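You operate a simulated robot arm through the tools that you are given. There is no shell and no other tool. Be economical: measure what you need, move in short steps, check, and stop when the job is done.

You run a simulated robot arm. Do the job below in one go: nothing can be reset, and whatever is moved stays where it is left.

TASK
Put the teal cube that says "263" from the middle shelf of the steel shelves on the blue folder and the teal cube that says "C 69" on the silver steel tile there. Press the monitor button to switch it on. The order is free.
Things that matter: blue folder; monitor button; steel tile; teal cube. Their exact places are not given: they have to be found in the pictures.

The check looks at the end state, three seconds after you hand in, the way a careful person would. Anything else that was tipped, shoved, dropped, spilled or broken makes it a failure.

THE ROBOT
A 6-joint arm with a two-finger gripper on a trunk, on a base that drives. Base frame: it is fixed to the floor where the robot stands at the start and does not move with it; the origin is under the middle of the robot, x ahead of it, y to its left, z up. Lengths are in m, angles in rad, forces in N, time in s.
With the tool pointing down near the work surface it reaches from about 0.2 to 0.46 m from the robot's upright axis, wherever it stands. Its first joint turns from -2.007 to 2.007 rad. Places, roughly: monitor button [2.8, -1.1, 0.9]. Payload 2.1 kg.
Tool frame: the origin (TCP) lies between the finger pads and is the grasp point; the fingertips stand 0.02 m ahead of it; z points along the fingers, y is the line along which they close. Largest opening 0.1 m; the body of the gripper starts 0.063 m behind the TCP.
Orientation is that of the tool frame in the base frame, as a unit quaternion [w, x, y, z]. With the fingers straight down and closing along the base's y, the tool's x points along the base's -x, its y along +y and its z along -z.

THE INTERFACE
- The arm moves only by the tool arm_command. Its argument "plan" is a list of rows, each a list of 7 numbers: the turn, a rotation vector about the tool's x, y, z in units of 4 degrees (1.0 is 4 degrees), then the shift along the tool's x, y, z in units of 50 mm (1.0 is 50 mm), then the closure, from 0 (fully open) to 1 (shut). In form: [[wx, wy, wz, dx, dy, dz, grip], ...]. A call has 1 to 8 rows; each row shifts and turns the commanded pose from where the row before left it, along the tool's axes as they then stand. A call with a number of a shift or a turn outside -1 to 1 is refused whole. Rows are played at 5 a second. More than 0.05 m and 0.15 rad between two rows, or a gripper value outside its range, and nothing of the call is played. A pose out of reach is approached as far as the arm can. The call stops where the force on the tool passes 40 N (or 10 N more than at its start, if that is more) or the arm is blocked; 0.2 s more then pass. The fingers move at their own pace (about 0.153 m/s each) and stop on an object; they squeeze with about 40 N. The grip force told is the motor's: it shows also when the fingers shut on nothing. Time passes only in rows, and 0.2 s behind the last, so rows that do not move let the fingers close. It gives the time, the measured TCP pose, the force on the tool (base axes), the opening and the grip force at its end, in the units of the frame above (readings bear some noise), with the torque about the TCP (base axes, N m) and any sound that the robot's microphone picked up.
- Cameras (640 x 400 px; columns grow to the right, rows downward): "scene" is now at [0.02, 0.146, 1.4868]; the picture's right is [0.06, -1.00, 0.00], its down [-0.73, -0.04, -0.69] and it looks along [0.68, 0.04, -0.73] (base axes); focal length 251 px, centre (320, 200). "wrist" rides on the gripper at [0.07, -0.019, -0.099] in the tool frame; the picture's right is [0.26, 0.97, 0.00], its down [-0.75, 0.20, -0.63] and it looks along [-0.61, 0.16, 0.78] (tool axes); focal length 230 px, centre (320, 200).
- capture(camera): a new picture of that camera. It takes no simulated time.
- raise_lower(by): slides the trunk up (or, below 0, down) by that many m; the arm and the scene camera ride with it, the base frame stays. It gives what a move gives, with no picture.
- base_move(legs): drives the robot by 1 to 6 legs, each [ahead, turn to the left] in m and rad, along the robot's own axes; the way and the turn of a leg run together, so that a leg with both is an arc; at most 1.5 m and 3.142 rad a leg. The arm and the cameras ride along, it lands a little off, and it stops where it bumps. It gives what a move gives.
- aim_head(pan, tilt): turns the head with the scene camera to pan (to the left, within 2.705 rad either way) and tilt (down, from -0.506 to 1.204), counted from straight ahead of the robot. It gives what a move gives.
- probe_pixels(camera, pixels): for up to 12 pixels [column, row] of the newest picture of that camera ("zoom" is the newest enlarged one), the place [x, y, z] in the base frame of the surface seen there, good to about 0.002 m. It takes no simulated time.
- enlarge(camera, box): a new picture of the part [left, top, right, bottom] of that camera's present view, enlarged. It takes no simulated time.
- job_done(): hands the job in; it is judged then, once.

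Keep the steps short. Do not move on a guess: measure, check each grasp and each placing, and mend mistakes. In all there are 110 turns and 90 pictures (those below and enlarged ones count). Leave the gripper open and the arm clear of the work at the hand-in unless told otherwise, and finish with a single line.

The tools are called after ">>>" as name(argument=value, ...) on one line, values as JSON. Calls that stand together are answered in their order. arm_command: Moves the arm, as the interface text tells. Its arguments: {"type":"object","properties":{"plan":{"type":"array"}},"required":["plan"]} The other tools are called the same way: raise_lower (by) slides the trunk up or down; base_move (legs) drives the base; aim_head (pan, tilt) turns the head that bears the scene camera; capture (camera) takes a picture; probe_pixels (camera, pixels) gives the place of the surface under pixels of a picture; enlarge (camera, box) takes an enlarged picture of a part of a camera's view; job_done () hands the job in.

At the start:

```text
t: 0.0
eef_pos: [0.2365, 0.1539, 1.1637]
tool_rot: [0.0, 0.0, 1.0, 0.001]
ft_force: [0.1, 0.7, 0.2]
ft_torque: [0.01, 0.02, 0.0]
gripper_width: 0.1
grasp_force: 0.0
trunk travel left (down, up): [-0.695, 0.295]
robot x, y, heading: [-0.0017, -0.0027, 0.004]
head pan, tilt: [0.058, 0.815]
```

scene: 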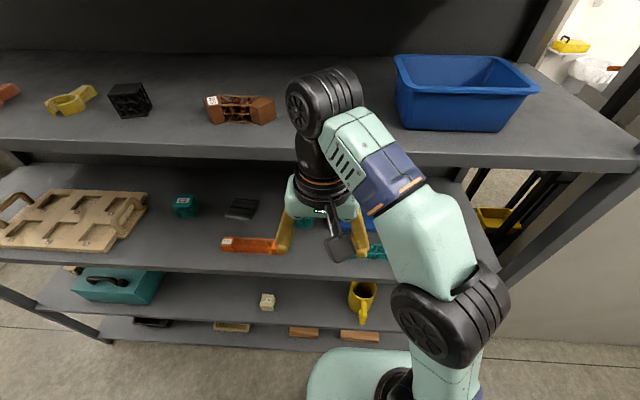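
wrist: 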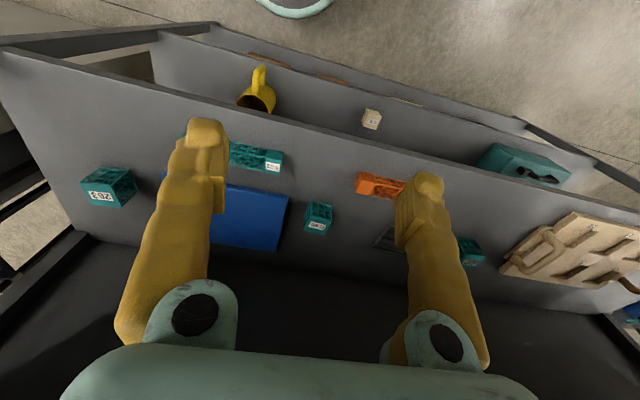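

I see several teal blocks in the wrist view. I'll enlarge it to read the labels and take a closer look.

>>> enlarge(camera="wrist", box=[60, 120, 360, 300])

>>> enlarge(camera="wrist", box=[340, 120, 640, 300])

>>> probe_pixels(camera="wrist", pixels=[[108, 175], [102, 195], [318, 210], [317, 226], [240, 200], [275, 220], [385, 238], [470, 242], [258, 150], [60, 150], [330, 160], [470, 215]])

>>> probe_pixels(camera="scene", pixels=[[240, 208], [186, 198], [184, 207], [300, 140], [100, 145], [30, 155], [250, 162], [500, 150], [465, 130], [250, 271], [200, 230], [300, 266]])

```text
2.13 times, centred on (210, 210) of wrist
```

zoom: 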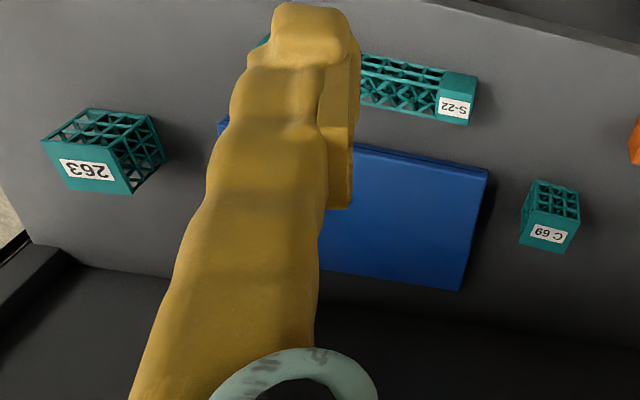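

```text
2.13 times, centred on (490, 210) of wrist
```

zoom: 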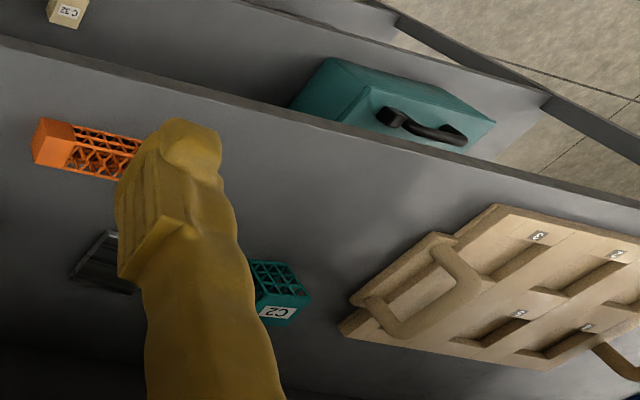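

```text
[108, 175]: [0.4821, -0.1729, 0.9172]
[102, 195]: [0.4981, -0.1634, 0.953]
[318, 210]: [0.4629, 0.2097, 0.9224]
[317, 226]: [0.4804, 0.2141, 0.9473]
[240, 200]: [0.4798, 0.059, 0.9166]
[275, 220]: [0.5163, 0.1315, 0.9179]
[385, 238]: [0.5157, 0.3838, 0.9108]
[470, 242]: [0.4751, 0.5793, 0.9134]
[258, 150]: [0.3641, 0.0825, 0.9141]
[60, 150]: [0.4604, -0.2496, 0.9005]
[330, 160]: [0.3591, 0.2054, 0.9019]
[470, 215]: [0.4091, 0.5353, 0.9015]
```

```text
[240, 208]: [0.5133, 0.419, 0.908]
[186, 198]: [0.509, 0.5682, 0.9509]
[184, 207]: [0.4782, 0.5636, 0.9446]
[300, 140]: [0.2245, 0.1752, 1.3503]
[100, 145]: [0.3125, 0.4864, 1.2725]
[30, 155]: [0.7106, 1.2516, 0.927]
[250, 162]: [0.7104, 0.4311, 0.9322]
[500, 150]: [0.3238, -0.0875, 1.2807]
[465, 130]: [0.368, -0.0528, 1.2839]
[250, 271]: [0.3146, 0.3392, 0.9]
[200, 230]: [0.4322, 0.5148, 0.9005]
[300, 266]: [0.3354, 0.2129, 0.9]
```

The "263" cube is near [0.49, -0.17, 0.93] and "C 69" near [0.47, 0.21, 0.93]. The folder lies between them, and the dark tile near [0.51, 0.40, 0.91] needs a better look. I'll back off a little so I can lower the trunk and see under the top shelf.

>>> base_move(legs=[[-0.3, 0]])

>>> raise_lower(by=-0.25)

>>> aim_head(pan=0.0, tilt=0.5)

>>> capture(camera="scene")

>>> capture(camera="wrist")

```text
t: 2.0
eef_pos: [-0.0573, 0.1532, 1.1638]
tool_rot: [0.001, 0.004, 1.0, 0.001]
ft_force: [-0.2, 0.2, 0.4]
ft_torque: [0.02, 0.0, -0.02]
gripper_width: 0.0999
grasp_force: 0.0
trunk travel left (down, up): [-0.695, 0.295]
robot x, y, heading: [-0.2963, 0.0001, -0.003]
head pan, tilt: [0.058, 0.815]
```

```text
t: 4.6
eef_pos: [-0.0584, 0.153, 0.9139]
tool_rot: [0.001, 0.003, 1.0, 0.001]
ft_force: [-0.3, -0.3, -0.6]
ft_torque: [0.02, -0.04, -0.03]
gripper_width: 0.1
grasp_force: 0.0
trunk travel left (down, up): [-0.445, 0.545]
robot x, y, heading: [-0.2946, 0.0013, -0.006]
head pan, tilt: [0.058, 0.815]
```

```text
t: 5.4
eef_pos: [-0.0586, 0.1533, 0.9138]
tool_rot: [0.0, 0.003, 1.0, 0.0]
ft_force: [-0.2, 0.0, 0.2]
ft_torque: [-0.02, 0.01, 0.0]
gripper_width: 0.0999
grasp_force: 0.2
trunk travel left (down, up): [-0.445, 0.545]
robot x, y, heading: [-0.295, 0.0019, -0.002]
head pan, tilt: [0.0, 0.499]
```

```text
85 pictures are left
```

scene: 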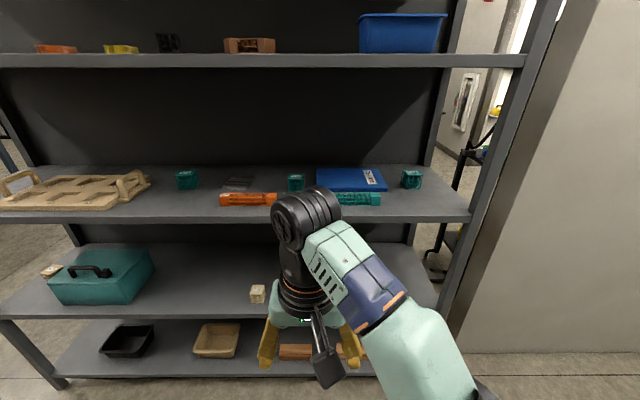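

```text
84 pictures are left
```

wrist: 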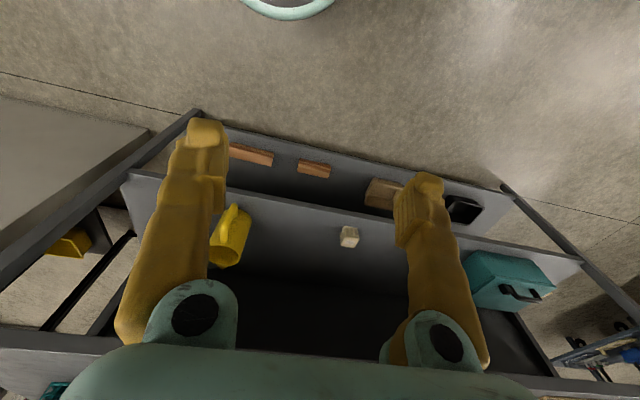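

Now there's a clear view across the middle shelf. I'll enlarge it and measure the items and the arm.

>>> enlarge(camera="scene", box=[160, 140, 300, 228])

>>> enlarge(camera="scene", box=[280, 140, 460, 252])

>>> probe_pixels(camera="scene", pixels=[[300, 64], [300, 56], [305, 215], [350, 260], [420, 350], [480, 390], [290, 240], [490, 120], [325, 360], [325, 67], [462, 213], [300, 210]])

>>> probe_pixels(camera="zoom", pixels=[[60, 160], [150, 160], [320, 160], [430, 160], [370, 180], [140, 90]])

```text
4.55 times, centred on (230, 184) of scene
```

zoom: 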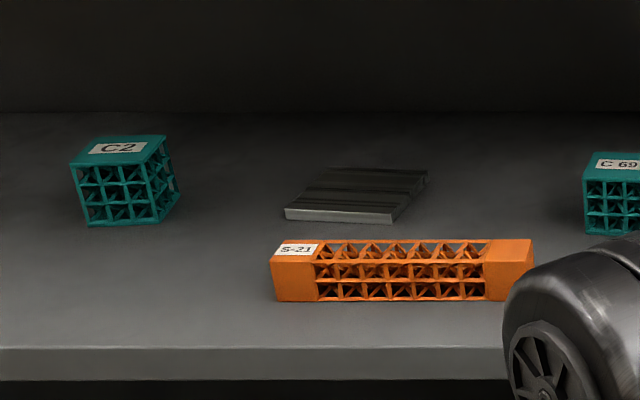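

```text
3.56 times, centred on (370, 196) of scene
```

zoom: 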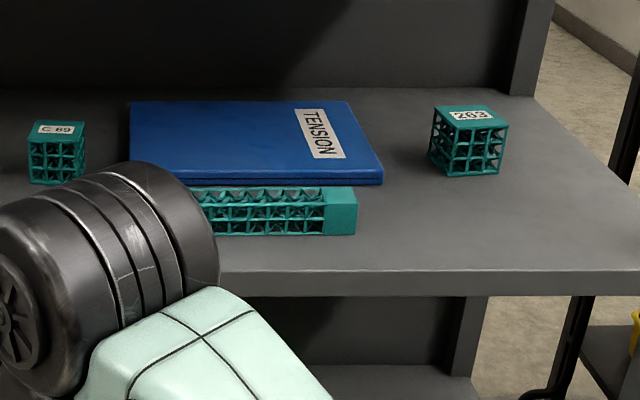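

```text
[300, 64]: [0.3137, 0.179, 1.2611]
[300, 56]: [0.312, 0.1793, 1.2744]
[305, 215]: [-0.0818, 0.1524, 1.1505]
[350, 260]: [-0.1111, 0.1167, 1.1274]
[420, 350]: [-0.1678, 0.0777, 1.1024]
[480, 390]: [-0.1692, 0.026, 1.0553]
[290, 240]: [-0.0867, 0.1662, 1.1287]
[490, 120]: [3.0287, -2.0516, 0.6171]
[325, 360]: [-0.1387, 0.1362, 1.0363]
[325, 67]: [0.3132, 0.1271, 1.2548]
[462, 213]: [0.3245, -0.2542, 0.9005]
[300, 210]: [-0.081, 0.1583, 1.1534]
```

```text
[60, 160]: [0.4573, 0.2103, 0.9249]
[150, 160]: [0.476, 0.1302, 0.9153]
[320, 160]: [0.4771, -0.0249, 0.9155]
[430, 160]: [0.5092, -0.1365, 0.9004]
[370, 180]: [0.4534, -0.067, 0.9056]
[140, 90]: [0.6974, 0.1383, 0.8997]
```

Both cubes, the folder and the tile are clear to see, and the top shelf's underside is near 1.25. I'll probe cube and folder corners in the current enlarged picture.

>>> probe_pixels(camera="zoom", pixels=[[436, 108], [488, 107], [506, 122], [447, 127], [467, 115], [447, 172], [498, 172], [35, 122], [84, 122], [86, 132], [30, 135], [58, 130]])

>>> probe_pixels(camera="zoom", pixels=[[134, 104], [346, 103], [380, 168], [133, 167], [250, 120], [200, 150], [342, 192], [355, 192], [345, 230], [240, 190], [60, 182], [84, 178]])

>>> enlarge(camera="scene", box=[160, 140, 300, 228])

>>> probe_pixels(camera="zoom", pixels=[[286, 208], [394, 213], [425, 173], [330, 170], [350, 190], [290, 217], [275, 260], [530, 242], [528, 262], [615, 168], [590, 240], [290, 250]])

```text
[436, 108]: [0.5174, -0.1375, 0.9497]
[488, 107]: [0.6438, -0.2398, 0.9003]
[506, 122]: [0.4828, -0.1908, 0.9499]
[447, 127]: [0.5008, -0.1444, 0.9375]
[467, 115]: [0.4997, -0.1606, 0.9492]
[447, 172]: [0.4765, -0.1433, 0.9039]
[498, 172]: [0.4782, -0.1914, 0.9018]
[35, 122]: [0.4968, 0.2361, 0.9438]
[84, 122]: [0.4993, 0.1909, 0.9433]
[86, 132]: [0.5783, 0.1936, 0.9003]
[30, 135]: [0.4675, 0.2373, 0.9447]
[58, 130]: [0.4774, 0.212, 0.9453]
```

```text
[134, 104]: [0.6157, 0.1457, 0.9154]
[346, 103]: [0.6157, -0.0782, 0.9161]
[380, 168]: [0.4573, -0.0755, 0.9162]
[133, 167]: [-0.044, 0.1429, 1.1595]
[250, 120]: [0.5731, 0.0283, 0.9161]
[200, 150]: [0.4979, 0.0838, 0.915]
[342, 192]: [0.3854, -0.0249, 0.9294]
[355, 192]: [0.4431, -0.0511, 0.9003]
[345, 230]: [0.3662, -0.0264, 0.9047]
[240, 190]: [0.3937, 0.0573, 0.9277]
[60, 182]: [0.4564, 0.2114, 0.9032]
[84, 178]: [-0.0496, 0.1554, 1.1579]
```

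```text
4.55 times, centred on (230, 184) of scene
```

zoom: 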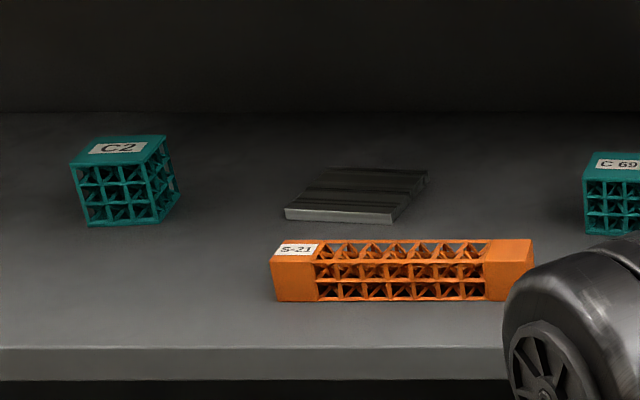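

```text
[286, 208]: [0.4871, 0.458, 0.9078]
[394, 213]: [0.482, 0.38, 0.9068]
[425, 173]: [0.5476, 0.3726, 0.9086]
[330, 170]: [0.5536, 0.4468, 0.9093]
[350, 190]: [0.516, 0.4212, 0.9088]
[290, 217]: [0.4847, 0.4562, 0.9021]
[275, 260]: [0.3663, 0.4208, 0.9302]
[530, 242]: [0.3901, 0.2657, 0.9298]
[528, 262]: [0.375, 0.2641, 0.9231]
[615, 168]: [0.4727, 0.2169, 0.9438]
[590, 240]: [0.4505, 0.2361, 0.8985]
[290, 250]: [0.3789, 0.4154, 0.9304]
```

The cube centres are about (0.50, -0.166) for "263", side 0.05, and (0.478, 0.213) for "C 69", side 0.045. The folder centre is (0.535, 0.034) with its top at 0.916, and the tile centre is (0.518, 0.414) with its top at 0.909. Next I'll check the base's extent and the lower shelf edges in the wrist picture.

>>> probe_pixels(camera="wrist", pixels=[[290, 15], [290, 5], [250, 5], [325, 5], [360, 209], [360, 162], [60, 180], [30, 130], [140, 180], [200, 120]])

>>> probe_pixels(camera="scene", pixels=[[220, 311], [200, 375], [560, 300], [600, 345], [470, 240], [505, 100], [400, 320], [450, 370], [30, 340], [300, 195], [313, 240], [280, 205]])

```text
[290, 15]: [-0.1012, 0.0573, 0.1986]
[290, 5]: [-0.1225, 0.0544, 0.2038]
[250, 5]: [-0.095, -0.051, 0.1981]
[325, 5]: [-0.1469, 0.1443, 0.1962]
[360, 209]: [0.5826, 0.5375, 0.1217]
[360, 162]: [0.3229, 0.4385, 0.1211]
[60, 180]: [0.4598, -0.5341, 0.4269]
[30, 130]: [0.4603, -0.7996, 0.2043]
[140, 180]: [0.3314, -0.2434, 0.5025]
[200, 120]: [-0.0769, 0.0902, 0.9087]
```

```text
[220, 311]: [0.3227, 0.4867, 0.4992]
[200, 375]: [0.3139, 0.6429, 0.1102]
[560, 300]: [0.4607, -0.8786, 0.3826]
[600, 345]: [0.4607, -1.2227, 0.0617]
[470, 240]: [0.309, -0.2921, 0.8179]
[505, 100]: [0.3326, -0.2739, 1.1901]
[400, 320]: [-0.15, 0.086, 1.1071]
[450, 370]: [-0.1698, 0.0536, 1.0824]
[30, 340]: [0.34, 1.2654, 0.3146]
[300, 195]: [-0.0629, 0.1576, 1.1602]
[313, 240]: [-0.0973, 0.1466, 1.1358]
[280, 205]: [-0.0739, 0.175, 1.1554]
```

The base reaches 0.2 m ahead of its axis and the shelf front is at 0.31, so the robot can stand at about x=0.06. I'll extend the arm and tilt it forward about 30° while it's still clear of the shelf.

>>> arm_command(plan=[[0, 0, 0, -1, 0, 0, 0], [0, 0, 0, -1, 0, 0, 0], [0, 0, 0, -1, 0, 0, 0], [0, 0, 0, 0, -1, 0, 0], [0, 0, 0, 0, -1, 0, 0], [0, 0, 0, 0, -1, 0, 0], [0, 0, 0, 0, -1, 0, 0], [0, 0, 0, 0, -1, 0, 0]])

>>> arm_command(plan=[[0, -1, 0, 0, 0, 0, 0], [0, -1, 0, 0, 0, 0, 0], [0, -1, 0, 0, 0, 0, 0], [0, -1, 0, 0, 0, 0, 0], [0, -1, 0, 0, 0, 0, 0], [0, -1, 0, 0, 0, 0, 0], [0, -1, 0, 0, 0, 0, 0], [0, -0.5, 0, 0, 0, 0, 0]])

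>>> capture(camera="scene")

```text
t: 7.2
eef_pos: [0.0542, -0.1189, 0.8638]
tool_rot: [0.001, 0.002, 1.0, 0.001]
ft_force: [0.3, 0.8, -0.6]
ft_torque: [0.02, -0.05, 0.0]
gripper_width: 0.1001
grasp_force: 0.0
out of reach, approached as far as the arm can: row 1, 2, 3
trunk travel left (down, up): [-0.445, 0.545]
robot x, y, heading: [-0.2933, -0.0008, -0.005]
head pan, tilt: [0.0, 0.499]
```

```text
t: 9.0
eef_pos: [0.0526, -0.1184, 0.8657]
tool_rot: [0.259, 0.003, 0.966, 0.0]
ft_force: [-0.1, -0.2, 0.0]
ft_torque: [0.03, -0.03, -0.03]
gripper_width: 0.1001
grasp_force: 0.2
trunk travel left (down, up): [-0.445, 0.545]
robot x, y, heading: [-0.2928, 0.0001, -0.007]
head pan, tilt: [0.0, 0.499]
```

```text
80 pictures are left
```

scene: 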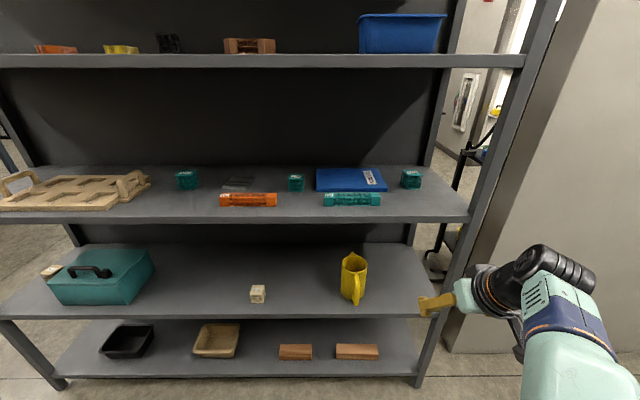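

The tilt worked. I'll test the forward reach with this tilt by moving straight ahead (x now 0.053, clear of the shelf).

>>> arm_command(plan=[[0, 0, 0, -0.866, 0, 0.5, 0], [0, 0, 0, -0.866, 0, 0.5, 0], [0, 0, 0, -0.866, 0, 0.5, 0]])

```text
t: 9.8
eef_pos: [0.1999, -0.1169, 0.8635]
tool_rot: [0.255, 0.004, 0.967, 0.002]
ft_force: [0.9, 0.4, 1.4]
ft_torque: [-0.02, 0.08, 0.03]
gripper_width: 0.0996
grasp_force: 0.1
out of reach, approached as far as the arm can: row 3
trunk travel left (down, up): [-0.445, 0.545]
robot x, y, heading: [-0.2925, 0.005, -0.006]
head pan, tilt: [0.0, 0.499]
```

With the tilt it reaches about 0.5 m, which is enough. I need to shift the base about 7 cm to the right, so I'll check behind the robot before backing up.

>>> aim_head(pan=2.7, tilt=0.5)

>>> capture(camera="scene")

>>> aim_head(pan=-0.8, tilt=0.3)

>>> capture(camera="scene")

```text
t: 12.2
eef_pos: [0.1982, -0.1172, 0.8636]
tool_rot: [0.257, 0.003, 0.967, 0.002]
ft_force: [0.5, -0.6, 0.4]
ft_torque: [-0.01, -0.02, 0.01]
gripper_width: 0.0998
grasp_force: 0.1
trunk travel left (down, up): [-0.445, 0.545]
robot x, y, heading: [-0.2962, 0.0006, -0.006]
head pan, tilt: [2.7, 0.499]
```

```text
79 pictures are left
```

scene: 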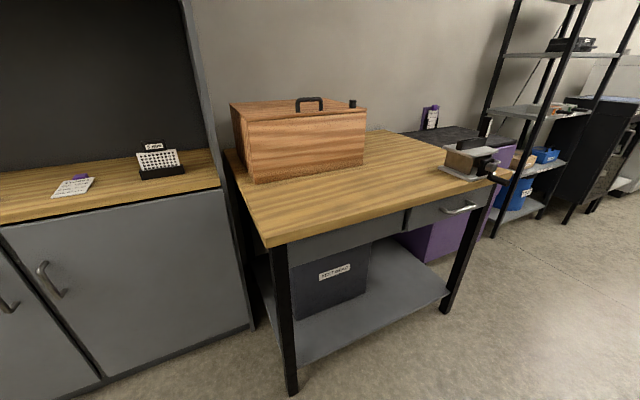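

```text
t: 15.1
eef_pos: [0.1976, -0.1168, 0.8635]
tool_rot: [0.255, 0.003, 0.967, 0.001]
ft_force: [-0.4, -0.3, 0.3]
ft_torque: [0.0, -0.01, -0.02]
gripper_width: 0.0999
grasp_force: 0.1
trunk travel left (down, up): [-0.445, 0.545]
robot x, y, heading: [-0.2944, 0.0018, -0.008]
head pan, tilt: [-0.799, 0.3]
```

```text
78 pictures are left
```

scene: 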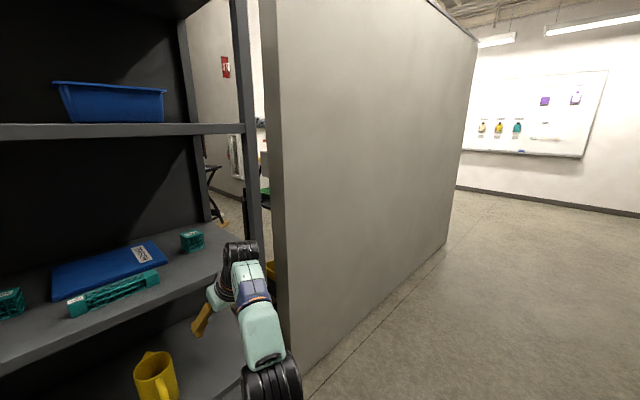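

The space to the right is free, and turning in place sweeps only 0.52 m (to x≈0.23), clear of the shelf. I'll turn right, drive 7 cm and turn back. Then I'll raise the trunk so the TCP is at about z≈0.95.

>>> base_move(legs=[[0, -1.565], [0.068, 0], [0, 1.571]])

>>> raise_lower(by=0.09)

>>> aim_head(pan=0.0, tilt=0.6)

>>> capture(camera="scene")

>>> capture(camera="wrist")

```text
t: 23.8
eef_pos: [0.1927, -0.2005, 0.8658]
tool_rot: [0.26, 0.019, 0.965, -0.005]
ft_force: [0.2, 0.6, -0.2]
ft_torque: [0.0, 0.0, 0.03]
gripper_width: 0.1
grasp_force: 0.0
trunk travel left (down, up): [-0.445, 0.545]
robot x, y, heading: [-0.2951, -0.0683, -0.039]
head pan, tilt: [-0.799, 0.3]
```

```text
t: 25.0
eef_pos: [0.1941, -0.2006, 0.9557]
tool_rot: [0.26, 0.018, 0.965, -0.004]
ft_force: [0.8, 0.3, -0.1]
ft_torque: [0.01, 0.01, -0.01]
gripper_width: 0.0999
grasp_force: 0.0
trunk travel left (down, up): [-0.535, 0.455]
robot x, y, heading: [-0.297, -0.0654, -0.041]
head pan, tilt: [-0.799, 0.3]
```

```text
t: 26.2
eef_pos: [0.1936, -0.2016, 0.9549]
tool_rot: [0.26, 0.02, 0.965, -0.005]
ft_force: [-0.6, 0.1, 0.0]
ft_torque: [-0.02, 0.02, -0.01]
gripper_width: 0.1003
grasp_force: 0.1
trunk travel left (down, up): [-0.535, 0.455]
robot x, y, heading: [-0.2956, -0.0663, -0.04]
head pan, tilt: [0.0, 0.6]
```

```text
77 pictures are left
```

scene: 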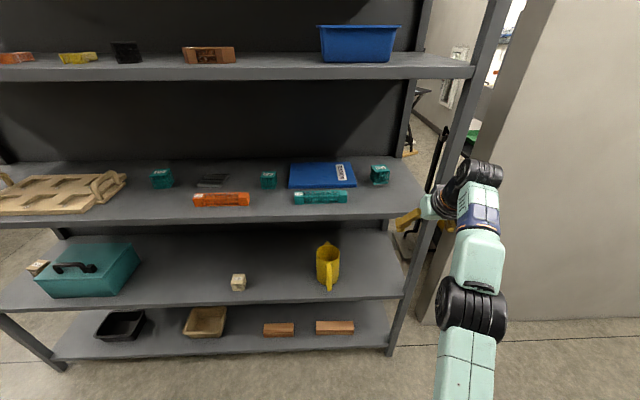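

```text
76 pictures are left
```

wrist: 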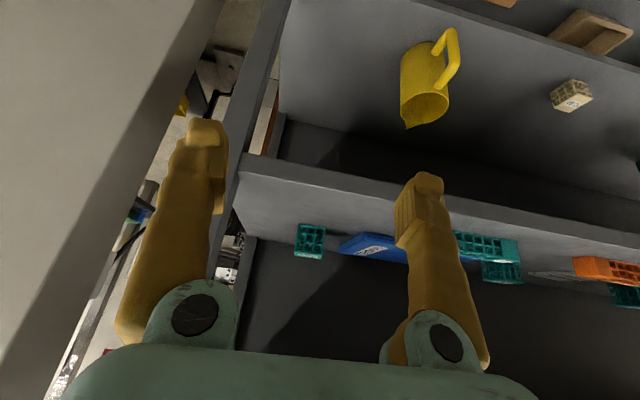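

The right-hand post is close to the arm. I'll measure where the arm's outer parts are relative to it before driving in.

>>> probe_pixels(camera="scene", pixels=[[480, 170], [500, 185], [485, 240], [504, 240], [503, 320], [470, 300], [440, 380], [465, 370], [495, 375], [440, 150], [390, 340], [458, 190]])

```text
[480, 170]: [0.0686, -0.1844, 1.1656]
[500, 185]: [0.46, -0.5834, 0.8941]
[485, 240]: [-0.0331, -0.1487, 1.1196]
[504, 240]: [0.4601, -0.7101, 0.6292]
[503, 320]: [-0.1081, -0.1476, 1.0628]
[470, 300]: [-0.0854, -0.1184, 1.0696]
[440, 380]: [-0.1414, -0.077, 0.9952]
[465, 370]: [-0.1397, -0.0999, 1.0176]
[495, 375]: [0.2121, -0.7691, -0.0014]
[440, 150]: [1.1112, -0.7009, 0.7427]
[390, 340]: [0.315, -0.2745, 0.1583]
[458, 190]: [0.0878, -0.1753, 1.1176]
```

The arm has room: wrist edge about -0.21 against the post at -0.27. I'll straighten the heading and retract the arm 5 cm, yawing it about 5° to match the "263" cube. Then I'll drive part of the way and check.

>>> base_move(legs=[[0, 0.04]])

>>> arm_command(plan=[[-0.3, 0, -0.54, 0.866, 0.2, -0.5, 0], [-0.3, 0, -0.54, 0, 0, 0, 0]])

>>> base_move(legs=[[0.22, 0]])

>>> capture(camera="scene")

>>> capture(camera="wrist")

```text
t: 27.0
eef_pos: [0.1985, -0.1803, 0.9567]
tool_rot: [0.259, 0.0, 0.966, 0.001]
ft_force: [0.7, -0.1, 0.0]
ft_torque: [-0.01, -0.01, -0.01]
gripper_width: 0.1001
grasp_force: 0.0
trunk travel left (down, up): [-0.535, 0.455]
robot x, y, heading: [-0.295, -0.0662, -0.001]
head pan, tilt: [0.0, 0.6]
```

```text
refused: row 1 steps farther than a row can; nothing moved
```

```text
t: 28.6
eef_pos: [0.4195, -0.1821, 0.9552]
tool_rot: [0.26, 0.001, 0.966, 0.001]
ft_force: [-0.5, 0.2, -0.1]
ft_torque: [0.03, -0.01, 0.0]
gripper_width: 0.0999
grasp_force: 0.1
trunk travel left (down, up): [-0.535, 0.455]
robot x, y, heading: [-0.0715, -0.0682, -0.005]
head pan, tilt: [0.0, 0.6]
```

```text
75 pictures are left
```

scene: 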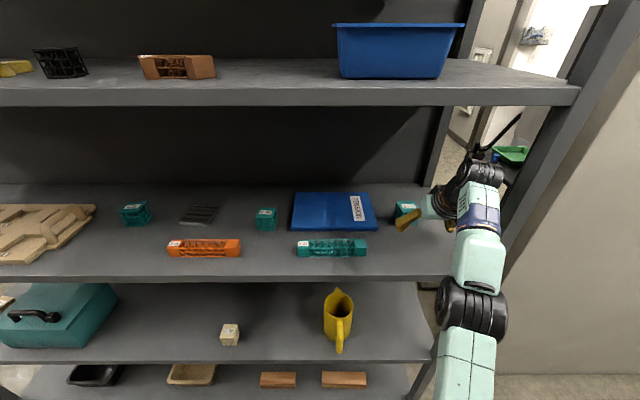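

```text
74 pictures are left
```

wrist: 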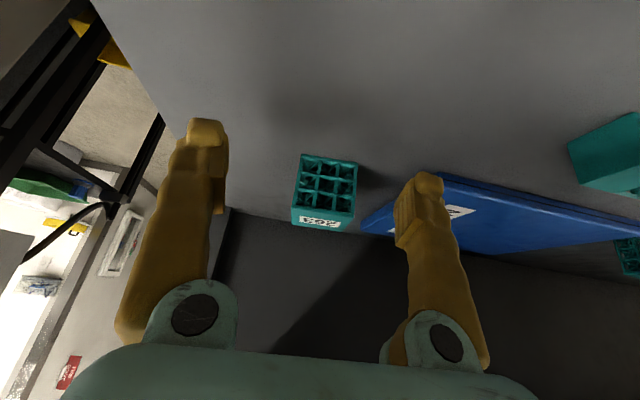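

The retract row was too large and was refused, but the drive went as planned. The TCP is at x 0.42 and the cube front is near 0.476. The wrist view shows the "263" cube between the fingers, a little left of centre. I'll measure its corners.

>>> probe_pixels(camera="wrist", pixels=[[303, 157], [356, 163], [294, 205], [352, 213], [293, 222], [350, 229], [320, 222], [318, 165], [298, 180]])

>>> enlarge(camera="wrist", box=[240, 130, 400, 230])

```text
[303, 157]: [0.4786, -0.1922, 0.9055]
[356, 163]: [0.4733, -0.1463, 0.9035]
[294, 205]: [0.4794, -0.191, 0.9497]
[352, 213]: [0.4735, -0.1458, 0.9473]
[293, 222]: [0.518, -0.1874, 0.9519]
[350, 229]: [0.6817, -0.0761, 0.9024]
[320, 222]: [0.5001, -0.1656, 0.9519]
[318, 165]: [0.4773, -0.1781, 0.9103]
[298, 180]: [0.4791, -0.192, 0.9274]
```

```text
4.00 times, centred on (320, 180) of wrist
```

zoom: 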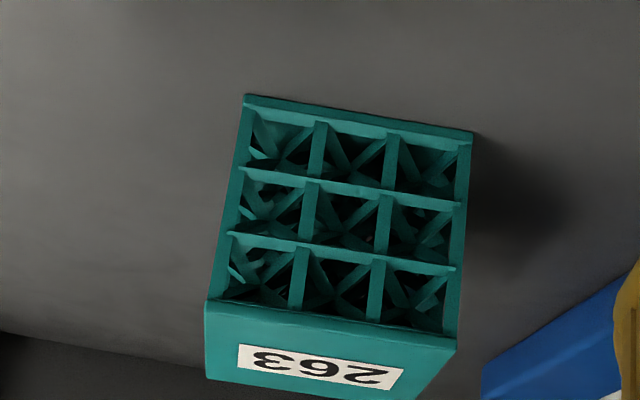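

The cube is yawed about 7° and centred at (0.500, -0.166). I'll yaw the tool 7° and line it up in y, pulling back 4 cm so it has reach to spare.

>>> arm_command(plan=[[-0.437, 0, -0.76, 0, 0, 0, 0], [-0.437, 0, -0.76, 0, 0, 0, 0], [0, 0, 0, 0.653, 0.415, -0.377, 0], [0, 0, 0, 0, 0, 0, 0]])

```text
t: 29.6
eef_pos: [0.3757, -0.1677, 0.9536]
tool_rot: [0.259, -0.058, 0.964, 0.017]
ft_force: [-0.3, -0.2, 0.1]
ft_torque: [-0.01, 0.02, 0.0]
gripper_width: 0.0998
grasp_force: 0.0
out of reach, approached as far as the arm can: row 2
trunk travel left (down, up): [-0.535, 0.455]
robot x, y, heading: [-0.0739, -0.0646, -0.001]
head pan, tilt: [0.0, 0.6]
```

The tool is aligned. I'll drive 0.12 m ahead with the open fingers straddling the cube, then check.

>>> base_move(legs=[[0.122, 0]])

>>> capture(camera="wrist")

>>> capture(camera="scene")

```text
t: 30.9
eef_pos: [0.497, -0.1658, 0.9533]
tool_rot: [0.258, -0.058, 0.964, 0.016]
ft_force: [-0.1, -0.2, 0.1]
ft_torque: [0.01, 0.01, 0.04]
gripper_width: 0.0997
grasp_force: 0.1
trunk travel left (down, up): [-0.535, 0.455]
robot x, y, heading: [0.0464, -0.0661, -0.003]
head pan, tilt: [0.0, 0.6]
```

```text
72 pictures are left
```

wrist: 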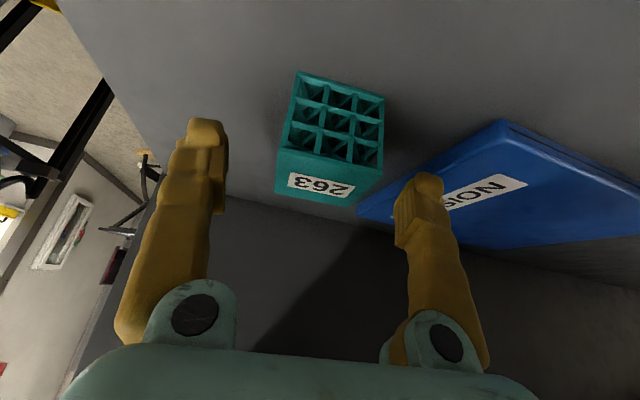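

```text
71 pictures are left
```

scene: 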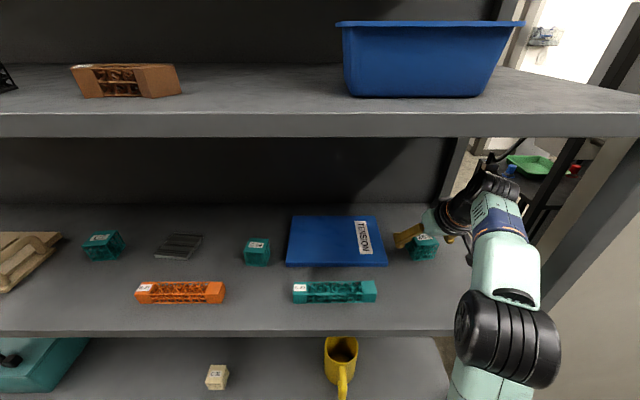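

The cube is between the fingers. I'll lower the trunk 22 mm to z≈0.931, then close.

>>> raise_lower(by=-0.022)

>>> arm_command(plan=[[0, 0, 0, -0.05, 0, 0.03, 0.3], [0, 0, 0, 0, 0, 0, 0.6], [0, 0, 0, 0, 0, 0, 1], [0, 0, 0, 0, 0, 0, 1], [0, 0, 0, 0, 0, 0, 1]])

>>> capture(camera="wrist")

```text
t: 31.6
eef_pos: [0.4965, -0.1661, 0.9316]
tool_rot: [0.259, -0.058, 0.964, 0.016]
ft_force: [0.2, -0.3, 0.2]
ft_torque: [-0.03, -0.04, -0.01]
gripper_width: 0.1
grasp_force: 0.1
trunk travel left (down, up): [-0.513, 0.477]
robot x, y, heading: [0.0441, -0.0679, -0.0]
head pan, tilt: [0.0, 0.6]
```

```text
t: 32.8
eef_pos: [0.4982, -0.1669, 0.9319]
tool_rot: [0.259, -0.059, 0.964, 0.017]
ft_force: [0.7, 0.2, 0.6]
ft_torque: [0.02, -0.01, 0.01]
gripper_width: 0.0483
grasp_force: 40.3
trunk travel left (down, up): [-0.513, 0.477]
robot x, y, heading: [0.0467, -0.0669, -0.006]
head pan, tilt: [0.0, 0.6]
```

```text
70 pictures are left
```

wrist: 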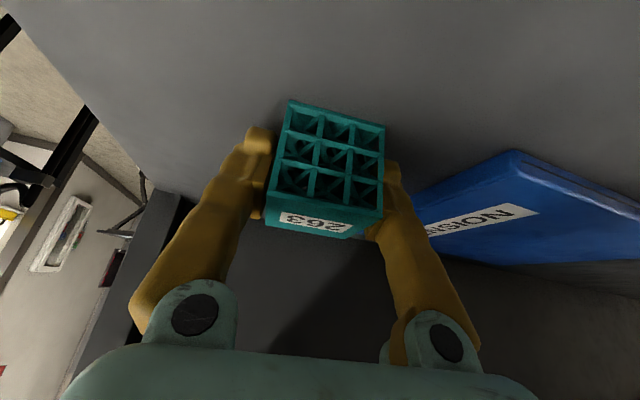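

Gripped at 48 mm opening with 40 N. I'll lift 45 mm with the trunk, then move over to the folder centre near (0.515, 0.034).

>>> raise_lower(by=0.045)

>>> arm_command(plan=[[0, 0, 0, -0.1365, 0.791, 0.0788, 1], [0, 0, 0, -0.1365, 0.791, 0.0788, 1], [0, 0, 0, -0.1365, 0.791, 0.0788, 1], [0, 0, 0, -0.1365, 0.791, 0.0788, 1], [0, 0, 0, -0.1365, 0.791, 0.0788, 1], [0, 0, 0, 0, 0, 0, 1]])

>>> capture(camera="wrist")

>>> capture(camera="scene")

```text
t: 33.6
eef_pos: [0.4984, -0.1674, 0.975]
tool_rot: [0.259, -0.058, 0.964, 0.016]
ft_force: [1.2, -0.9, -1.1]
ft_torque: [-0.02, 0.02, 0.0]
gripper_width: 0.0484
grasp_force: 39.9
trunk travel left (down, up): [-0.558, 0.432]
robot x, y, heading: [0.0459, -0.0635, -0.005]
head pan, tilt: [0.0, 0.6]
```

```text
t: 35.0
eef_pos: [0.5149, 0.0356, 0.9758]
tool_rot: [0.259, -0.058, 0.964, 0.017]
ft_force: [0.8, 0.0, -0.8]
ft_torque: [0.01, -0.03, -0.01]
gripper_width: 0.0483
grasp_force: 40.0
trunk travel left (down, up): [-0.558, 0.432]
robot x, y, heading: [0.0445, -0.0638, -0.001]
head pan, tilt: [0.0, 0.6]
```

```text
69 pictures are left
```

wrist: 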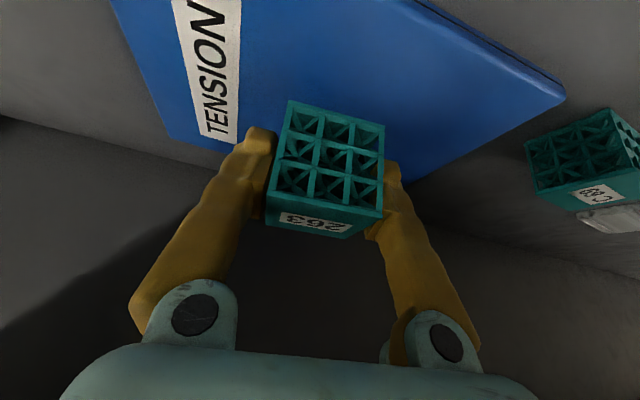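

```text
68 pictures are left
```

scene: 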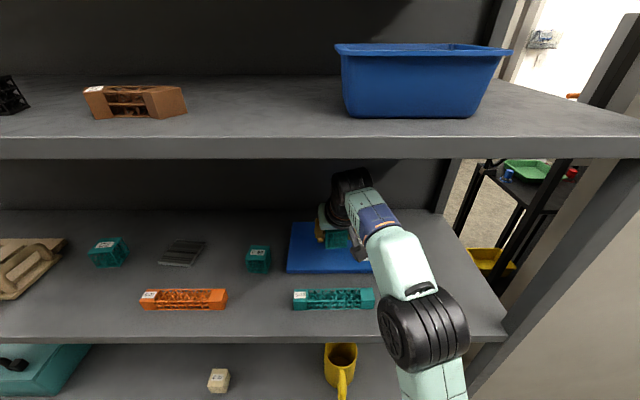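

The cube is over the folder with its bottom about 28 mm above it. I'll lower it 26 mm, then creep down and watch the force.

>>> raise_lower(by=-0.025)

>>> arm_command(plan=[[0, 0, 0, 0.01, 0, 0.017, 1], [0, 0, 0, 0.01, 0, 0.017, 1], [0, 0, 0, 0, 0, 0, 1]])

```text
t: 35.8
eef_pos: [0.5153, 0.0364, 0.9513]
tool_rot: [0.259, -0.058, 0.964, 0.017]
ft_force: [0.0, -0.5, -0.1]
ft_torque: [0.04, -0.03, 0.01]
gripper_width: 0.0485
grasp_force: 40.2
trunk travel left (down, up): [-0.533, 0.457]
robot x, y, heading: [0.0438, -0.0634, -0.004]
head pan, tilt: [0.0, 0.6]
```

```text
t: 36.6
eef_pos: [0.515, 0.037, 0.9492]
tool_rot: [0.259, -0.057, 0.964, 0.016]
ft_force: [0.3, 0.1, -1.2]
ft_torque: [0.05, 0.03, -0.02]
gripper_width: 0.0483
grasp_force: 39.9
trunk travel left (down, up): [-0.533, 0.457]
robot x, y, heading: [0.0405, -0.0673, 0.001]
head pan, tilt: [0.0, 0.6]
```

No contact force yet. I'll creep down 2 mm more.

>>> arm_command(plan=[[0, 0, 0, 0.01, 0, 0.017, 1], [0, 0, 0, 0.01, 0, 0.017, 1], [0, 0, 0, 0, 0, 0, 1]])

>>> enlarge(camera="wrist", box=[220, 60, 420, 260])

```text
t: 37.4
eef_pos: [0.5144, 0.0349, 0.948]
tool_rot: [0.26, -0.058, 0.964, 0.016]
ft_force: [1.8, 0.3, 4.0]
ft_torque: [0.07, 0.02, -0.02]
gripper_width: 0.0485
grasp_force: 39.3
trunk travel left (down, up): [-0.533, 0.457]
robot x, y, heading: [0.0452, -0.0669, 0.002]
head pan, tilt: [0.0, 0.6]
```

```text
2.00 times, centred on (320, 160) of wrist
```

zoom: 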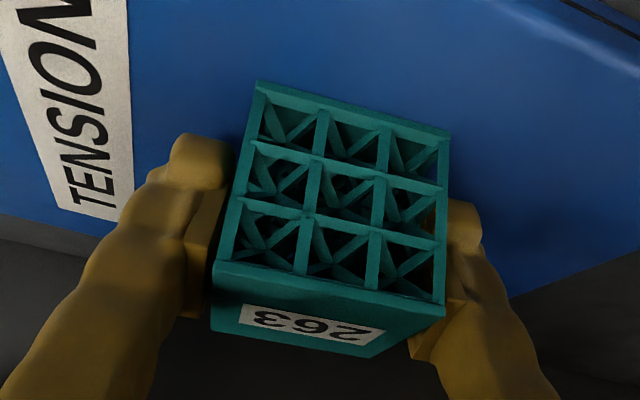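

Contact at about 4 N. I'll open the fingers slowly, rise 20 mm and look.

>>> arm_command(plan=[[0, 0, 0, 0, 0, 0, 0.4], [0, 0, 0, 0, 0, 0, 0.2], [0, 0, 0, 0, 0, 0, 0], [0, 0, 0, 0, 0, 0, 0]])

>>> raise_lower(by=0.02)

>>> capture(camera="wrist")

```text
t: 38.4
eef_pos: [0.5131, 0.0359, 0.9467]
tool_rot: [0.259, -0.058, 0.964, 0.016]
ft_force: [-0.1, 0.4, 0.4]
ft_torque: [0.01, 0.01, -0.01]
gripper_width: 0.1002
grasp_force: 0.2
trunk travel left (down, up): [-0.533, 0.457]
robot x, y, heading: [0.0429, -0.0629, -0.002]
head pan, tilt: [0.0, 0.6]
```

```text
t: 39.0
eef_pos: [0.5144, 0.0362, 0.9673]
tool_rot: [0.259, -0.058, 0.964, 0.017]
ft_force: [-0.2, 0.9, 1.2]
ft_torque: [-0.02, 0.0, 0.02]
gripper_width: 0.0999
grasp_force: 0.1
trunk travel left (down, up): [-0.553, 0.437]
robot x, y, heading: [0.0451, -0.0615, -0.004]
head pan, tilt: [0.0, 0.6]
```

```text
66 pictures are left
```

wrist: 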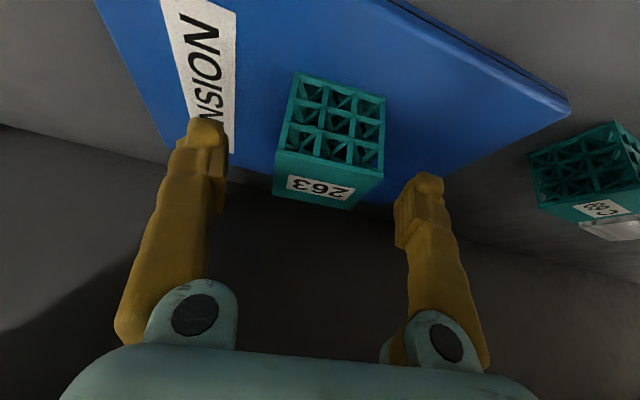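

"263" sits flat on the folder and the fingers are clear of it. I'll back straight out to x≈-0.3, then turn left, drive 0.375 m and turn back, to stand in front of "C 69" and the tile.

>>> base_move(legs=[[-0.345, 0]])

>>> base_move(legs=[[0, 1.571], [0.375, 0], [0, -1.571]])

>>> capture(camera="scene")

```text
t: 41.3
eef_pos: [0.1733, 0.0373, 0.9666]
tool_rot: [0.259, -0.06, 0.964, 0.016]
ft_force: [-0.2, 0.2, -0.3]
ft_torque: [-0.05, 0.01, 0.0]
gripper_width: 0.0998
grasp_force: 0.1
trunk travel left (down, up): [-0.553, 0.437]
robot x, y, heading: [-0.2942, -0.0655, 0.006]
head pan, tilt: [0.0, 0.6]
```

```text
t: 51.2
eef_pos: [0.1819, 0.3993, 0.9664]
tool_rot: [0.259, -0.047, 0.965, 0.013]
ft_force: [0.0, -1.2, 0.1]
ft_torque: [0.0, 0.01, -0.04]
gripper_width: 0.1
grasp_force: 0.1
trunk travel left (down, up): [-0.553, 0.437]
robot x, y, heading: [-0.2887, 0.3086, -0.027]
head pan, tilt: [0.0, 0.6]
```

```text
65 pictures are left
```

scene: 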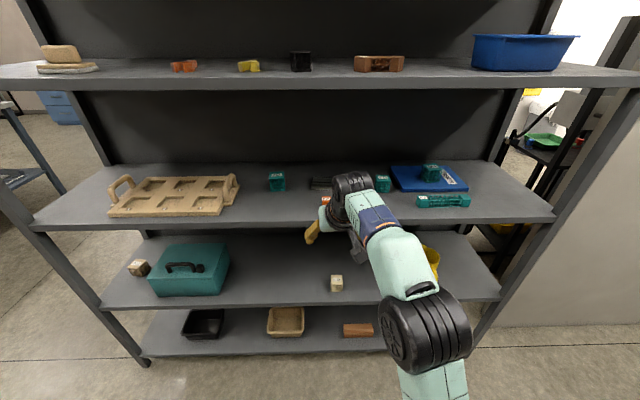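

It landed at y 0.309 with heading -0.027. I'll correct the heading, then move the arm to y≈0.213 and back 4 cm to line up with "C 69".

>>> base_move(legs=[[0, 0.027]])

>>> arm_command(plan=[[0, 0, 0, 0.222, -0.774, -0.128, 0], [0, 0, 0, 0.222, -0.774, -0.128, 0], [0, 0, 0, 0.222, -0.774, -0.128, 0], [0, 0, 0, 0.222, -0.774, -0.128, 0], [0, 0, 0, 0.222, -0.774, -0.128, 0], [0, 0, 0, 0, 0, 0, 0]])

>>> base_move(legs=[[0.17, 0]])

>>> capture(camera="wrist")

>>> capture(camera="scene")

```text
t: 52.0
eef_pos: [0.1803, 0.4116, 0.9663]
tool_rot: [0.259, -0.06, 0.964, 0.016]
ft_force: [0.0, 1.2, -0.3]
ft_torque: [0.02, -0.02, -0.02]
gripper_width: 0.1001
grasp_force: 0.1
trunk travel left (down, up): [-0.553, 0.437]
robot x, y, heading: [-0.2862, 0.3082, 0.003]
head pan, tilt: [0.0, 0.6]
```

```text
t: 53.4
eef_pos: [0.1411, 0.21, 0.9654]
tool_rot: [0.259, -0.06, 0.964, 0.016]
ft_force: [-0.4, 0.0, 0.0]
ft_torque: [0.01, -0.04, 0.0]
gripper_width: 0.1001
grasp_force: 0.0
trunk travel left (down, up): [-0.553, 0.437]
robot x, y, heading: [-0.2916, 0.3058, 0.005]
head pan, tilt: [0.0, 0.6]
```

```text
t: 54.9
eef_pos: [0.3071, 0.2112, 0.9648]
tool_rot: [0.259, -0.061, 0.964, 0.017]
ft_force: [0.4, 0.0, -0.8]
ft_torque: [0.0, 0.04, -0.01]
gripper_width: 0.0999
grasp_force: 0.0
trunk travel left (down, up): [-0.553, 0.437]
robot x, y, heading: [-0.1197, 0.3076, 0.002]
head pan, tilt: [0.0, 0.6]
```

```text
64 pictures are left
```

wrist: 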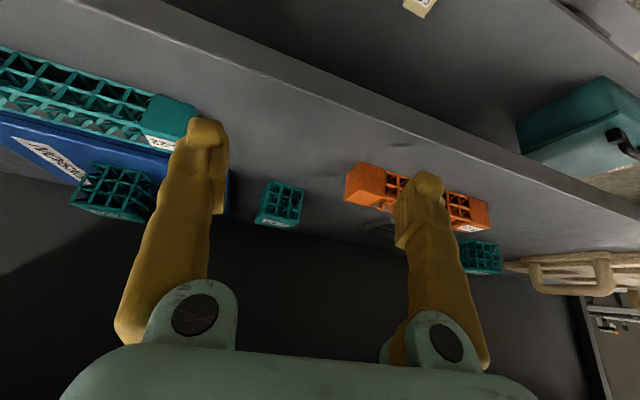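

```text
63 pictures are left
```

scene: 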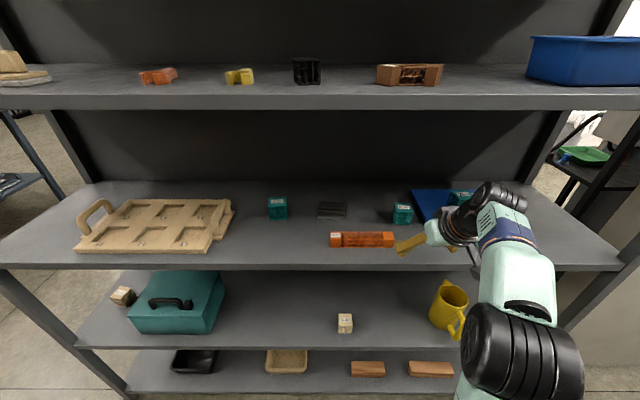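

"C 69" at (280,203) in the wrist view is between the fingers. I'll enlarge and probe its corners, and the ends of the S-21 bar.

>>> enlarge(camera="wrist", box=[225, 150, 385, 250])

>>> probe_pixels(camera="wrist", pixels=[[266, 184], [302, 190], [257, 217], [297, 224], [280, 221], [263, 200], [348, 180], [350, 195], [375, 170], [301, 200]])

```text
4.00 times, centred on (305, 200) of wrist
```

zoom: 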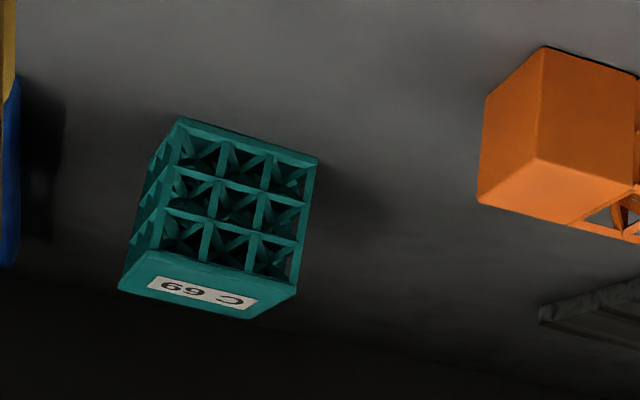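

```text
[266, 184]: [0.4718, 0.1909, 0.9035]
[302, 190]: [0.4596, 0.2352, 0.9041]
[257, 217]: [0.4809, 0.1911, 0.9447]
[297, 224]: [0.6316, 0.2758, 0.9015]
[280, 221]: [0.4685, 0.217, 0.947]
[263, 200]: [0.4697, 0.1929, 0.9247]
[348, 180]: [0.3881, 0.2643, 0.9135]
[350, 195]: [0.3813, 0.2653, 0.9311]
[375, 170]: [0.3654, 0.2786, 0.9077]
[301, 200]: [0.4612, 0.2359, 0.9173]
```

I'll probe the enlarged picture for the cube's yaw.

>>> probe_pixels(camera="zoom", pixels=[[185, 126], [310, 160], [248, 142], [162, 254], [290, 288], [225, 270], [124, 284], [250, 314], [185, 300], [170, 170], [303, 205], [180, 165]])

```text
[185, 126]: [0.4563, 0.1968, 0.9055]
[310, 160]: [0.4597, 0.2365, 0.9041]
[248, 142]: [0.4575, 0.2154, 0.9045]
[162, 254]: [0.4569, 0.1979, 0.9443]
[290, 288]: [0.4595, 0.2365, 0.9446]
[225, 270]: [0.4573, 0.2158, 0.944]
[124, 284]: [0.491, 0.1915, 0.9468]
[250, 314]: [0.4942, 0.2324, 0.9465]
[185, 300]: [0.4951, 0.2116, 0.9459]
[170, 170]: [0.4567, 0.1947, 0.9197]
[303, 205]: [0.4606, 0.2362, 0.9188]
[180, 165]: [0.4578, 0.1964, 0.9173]
```

The cube is yawed about -5° and centred at (0.480, 0.2136). I'll turn the tool to match and half-narrow the fingers to stay clear of S-21, then drive in 0.17 m above the bar.

>>> arm_command(plan=[[0.38, 0, 0.66, 0, 0, 0, 0.1], [0.38, 0, 0.66, 0, 0, 0, 0.2], [0.38, 0, 0.66, 0, 0, 0, 0.2], [0.38, 0, 0.66, 0, 0, 0, 0.2], [0, 0, 0, 0, 0.05, 0, 0.2], [0, 0, 0, 0, 0, 0, 0.2]])

>>> base_move(legs=[[0.13, 0]])

>>> capture(camera="wrist")

```text
t: 56.3
eef_pos: [0.308, 0.2146, 0.9652]
tool_rot: [0.26, 0.041, 0.965, -0.01]
ft_force: [-0.5, 0.2, -0.5]
ft_torque: [0.0, 0.0, 0.02]
gripper_width: 0.0799
grasp_force: 0.0
trunk travel left (down, up): [-0.553, 0.437]
robot x, y, heading: [-0.1217, 0.3092, 0.003]
head pan, tilt: [0.0, 0.6]
```

```text
t: 57.5
eef_pos: [0.4394, 0.2148, 0.9652]
tool_rot: [0.258, 0.042, 0.965, -0.01]
ft_force: [0.2, -0.1, -0.3]
ft_torque: [-0.02, -0.01, 0.0]
gripper_width: 0.0802
grasp_force: 0.1
trunk travel left (down, up): [-0.553, 0.437]
robot x, y, heading: [0.0103, 0.3076, 0.002]
head pan, tilt: [0.0, 0.6]
```

```text
61 pictures are left
```

wrist: 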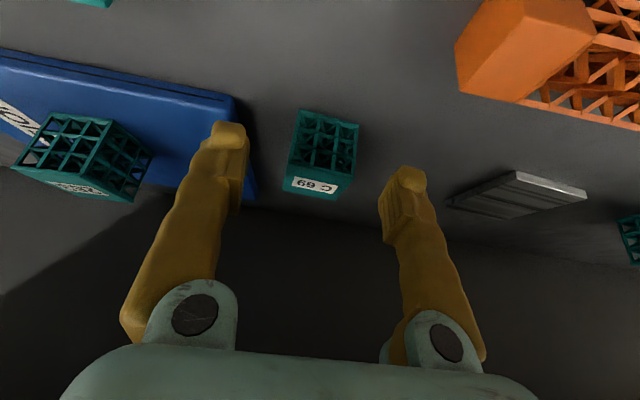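

Centred well. I'll drive the last 4 cm, lower to z≈0.929 and close.

>>> base_move(legs=[[0.04, 0]])

>>> raise_lower(by=-0.036)

>>> capture(camera="wrist")

```text
t: 58.4
eef_pos: [0.4782, 0.216, 0.9645]
tool_rot: [0.259, 0.041, 0.965, -0.01]
ft_force: [0.1, -0.4, -0.2]
ft_torque: [0.01, 0.01, 0.01]
gripper_width: 0.0801
grasp_force: 0.1
trunk travel left (down, up): [-0.553, 0.437]
robot x, y, heading: [0.0476, 0.31, 0.01]
head pan, tilt: [0.0, 0.6]
```

```text
t: 59.2
eef_pos: [0.4779, 0.215, 0.9294]
tool_rot: [0.26, 0.041, 0.965, -0.01]
ft_force: [-0.6, 0.3, -0.2]
ft_torque: [-0.02, 0.0, 0.02]
gripper_width: 0.0802
grasp_force: 0.0
trunk travel left (down, up): [-0.517, 0.473]
robot x, y, heading: [0.046, 0.3062, 0.007]
head pan, tilt: [0.0, 0.6]
```

```text
60 pictures are left
```

wrist: 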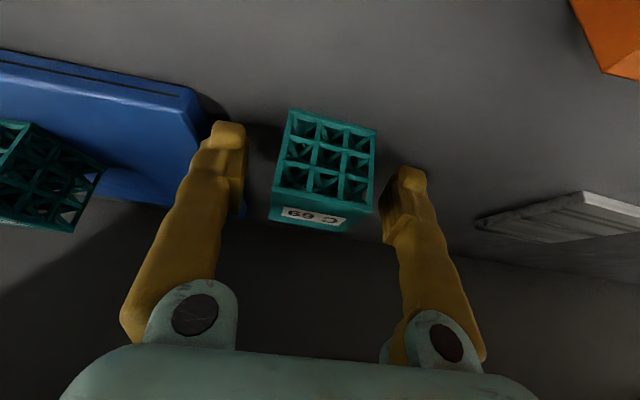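

The cube is between the pads. I'll close the fingers and lift 45 mm.

>>> arm_command(plan=[[0, 0, 0, 0, 0, 0, 0.4], [0, 0, 0, 0, 0, 0, 0.7], [0, 0, 0, 0, 0, 0, 1], [0, 0, 0, 0, 0, 0, 1], [0, 0, 0, 0, 0, 0, 1]])

>>> raise_lower(by=0.045)

>>> capture(camera="scene")

```text
t: 60.4
eef_pos: [0.4783, 0.2155, 0.9284]
tool_rot: [0.26, 0.041, 0.965, -0.011]
ft_force: [-0.2, 0.7, 0.3]
ft_torque: [0.03, 0.0, 0.03]
gripper_width: 0.0431
grasp_force: 39.8
trunk travel left (down, up): [-0.517, 0.473]
robot x, y, heading: [0.0493, 0.3103, 0.004]
head pan, tilt: [0.0, 0.6]
```

```text
t: 61.3
eef_pos: [0.4794, 0.2161, 0.9748]
tool_rot: [0.26, 0.041, 0.965, -0.01]
ft_force: [-0.6, 0.7, -1.0]
ft_torque: [0.03, -0.02, 0.02]
gripper_width: 0.0432
grasp_force: 39.7
trunk travel left (down, up): [-0.562, 0.428]
robot x, y, heading: [0.048, 0.3078, 0.005]
head pan, tilt: [0.0, 0.6]
```

```text
59 pictures are left
```

scene: 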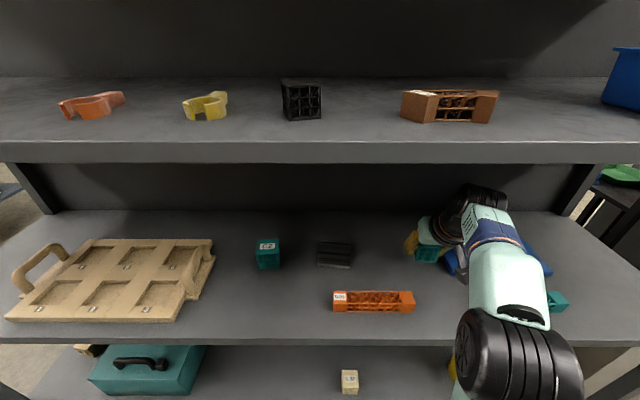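

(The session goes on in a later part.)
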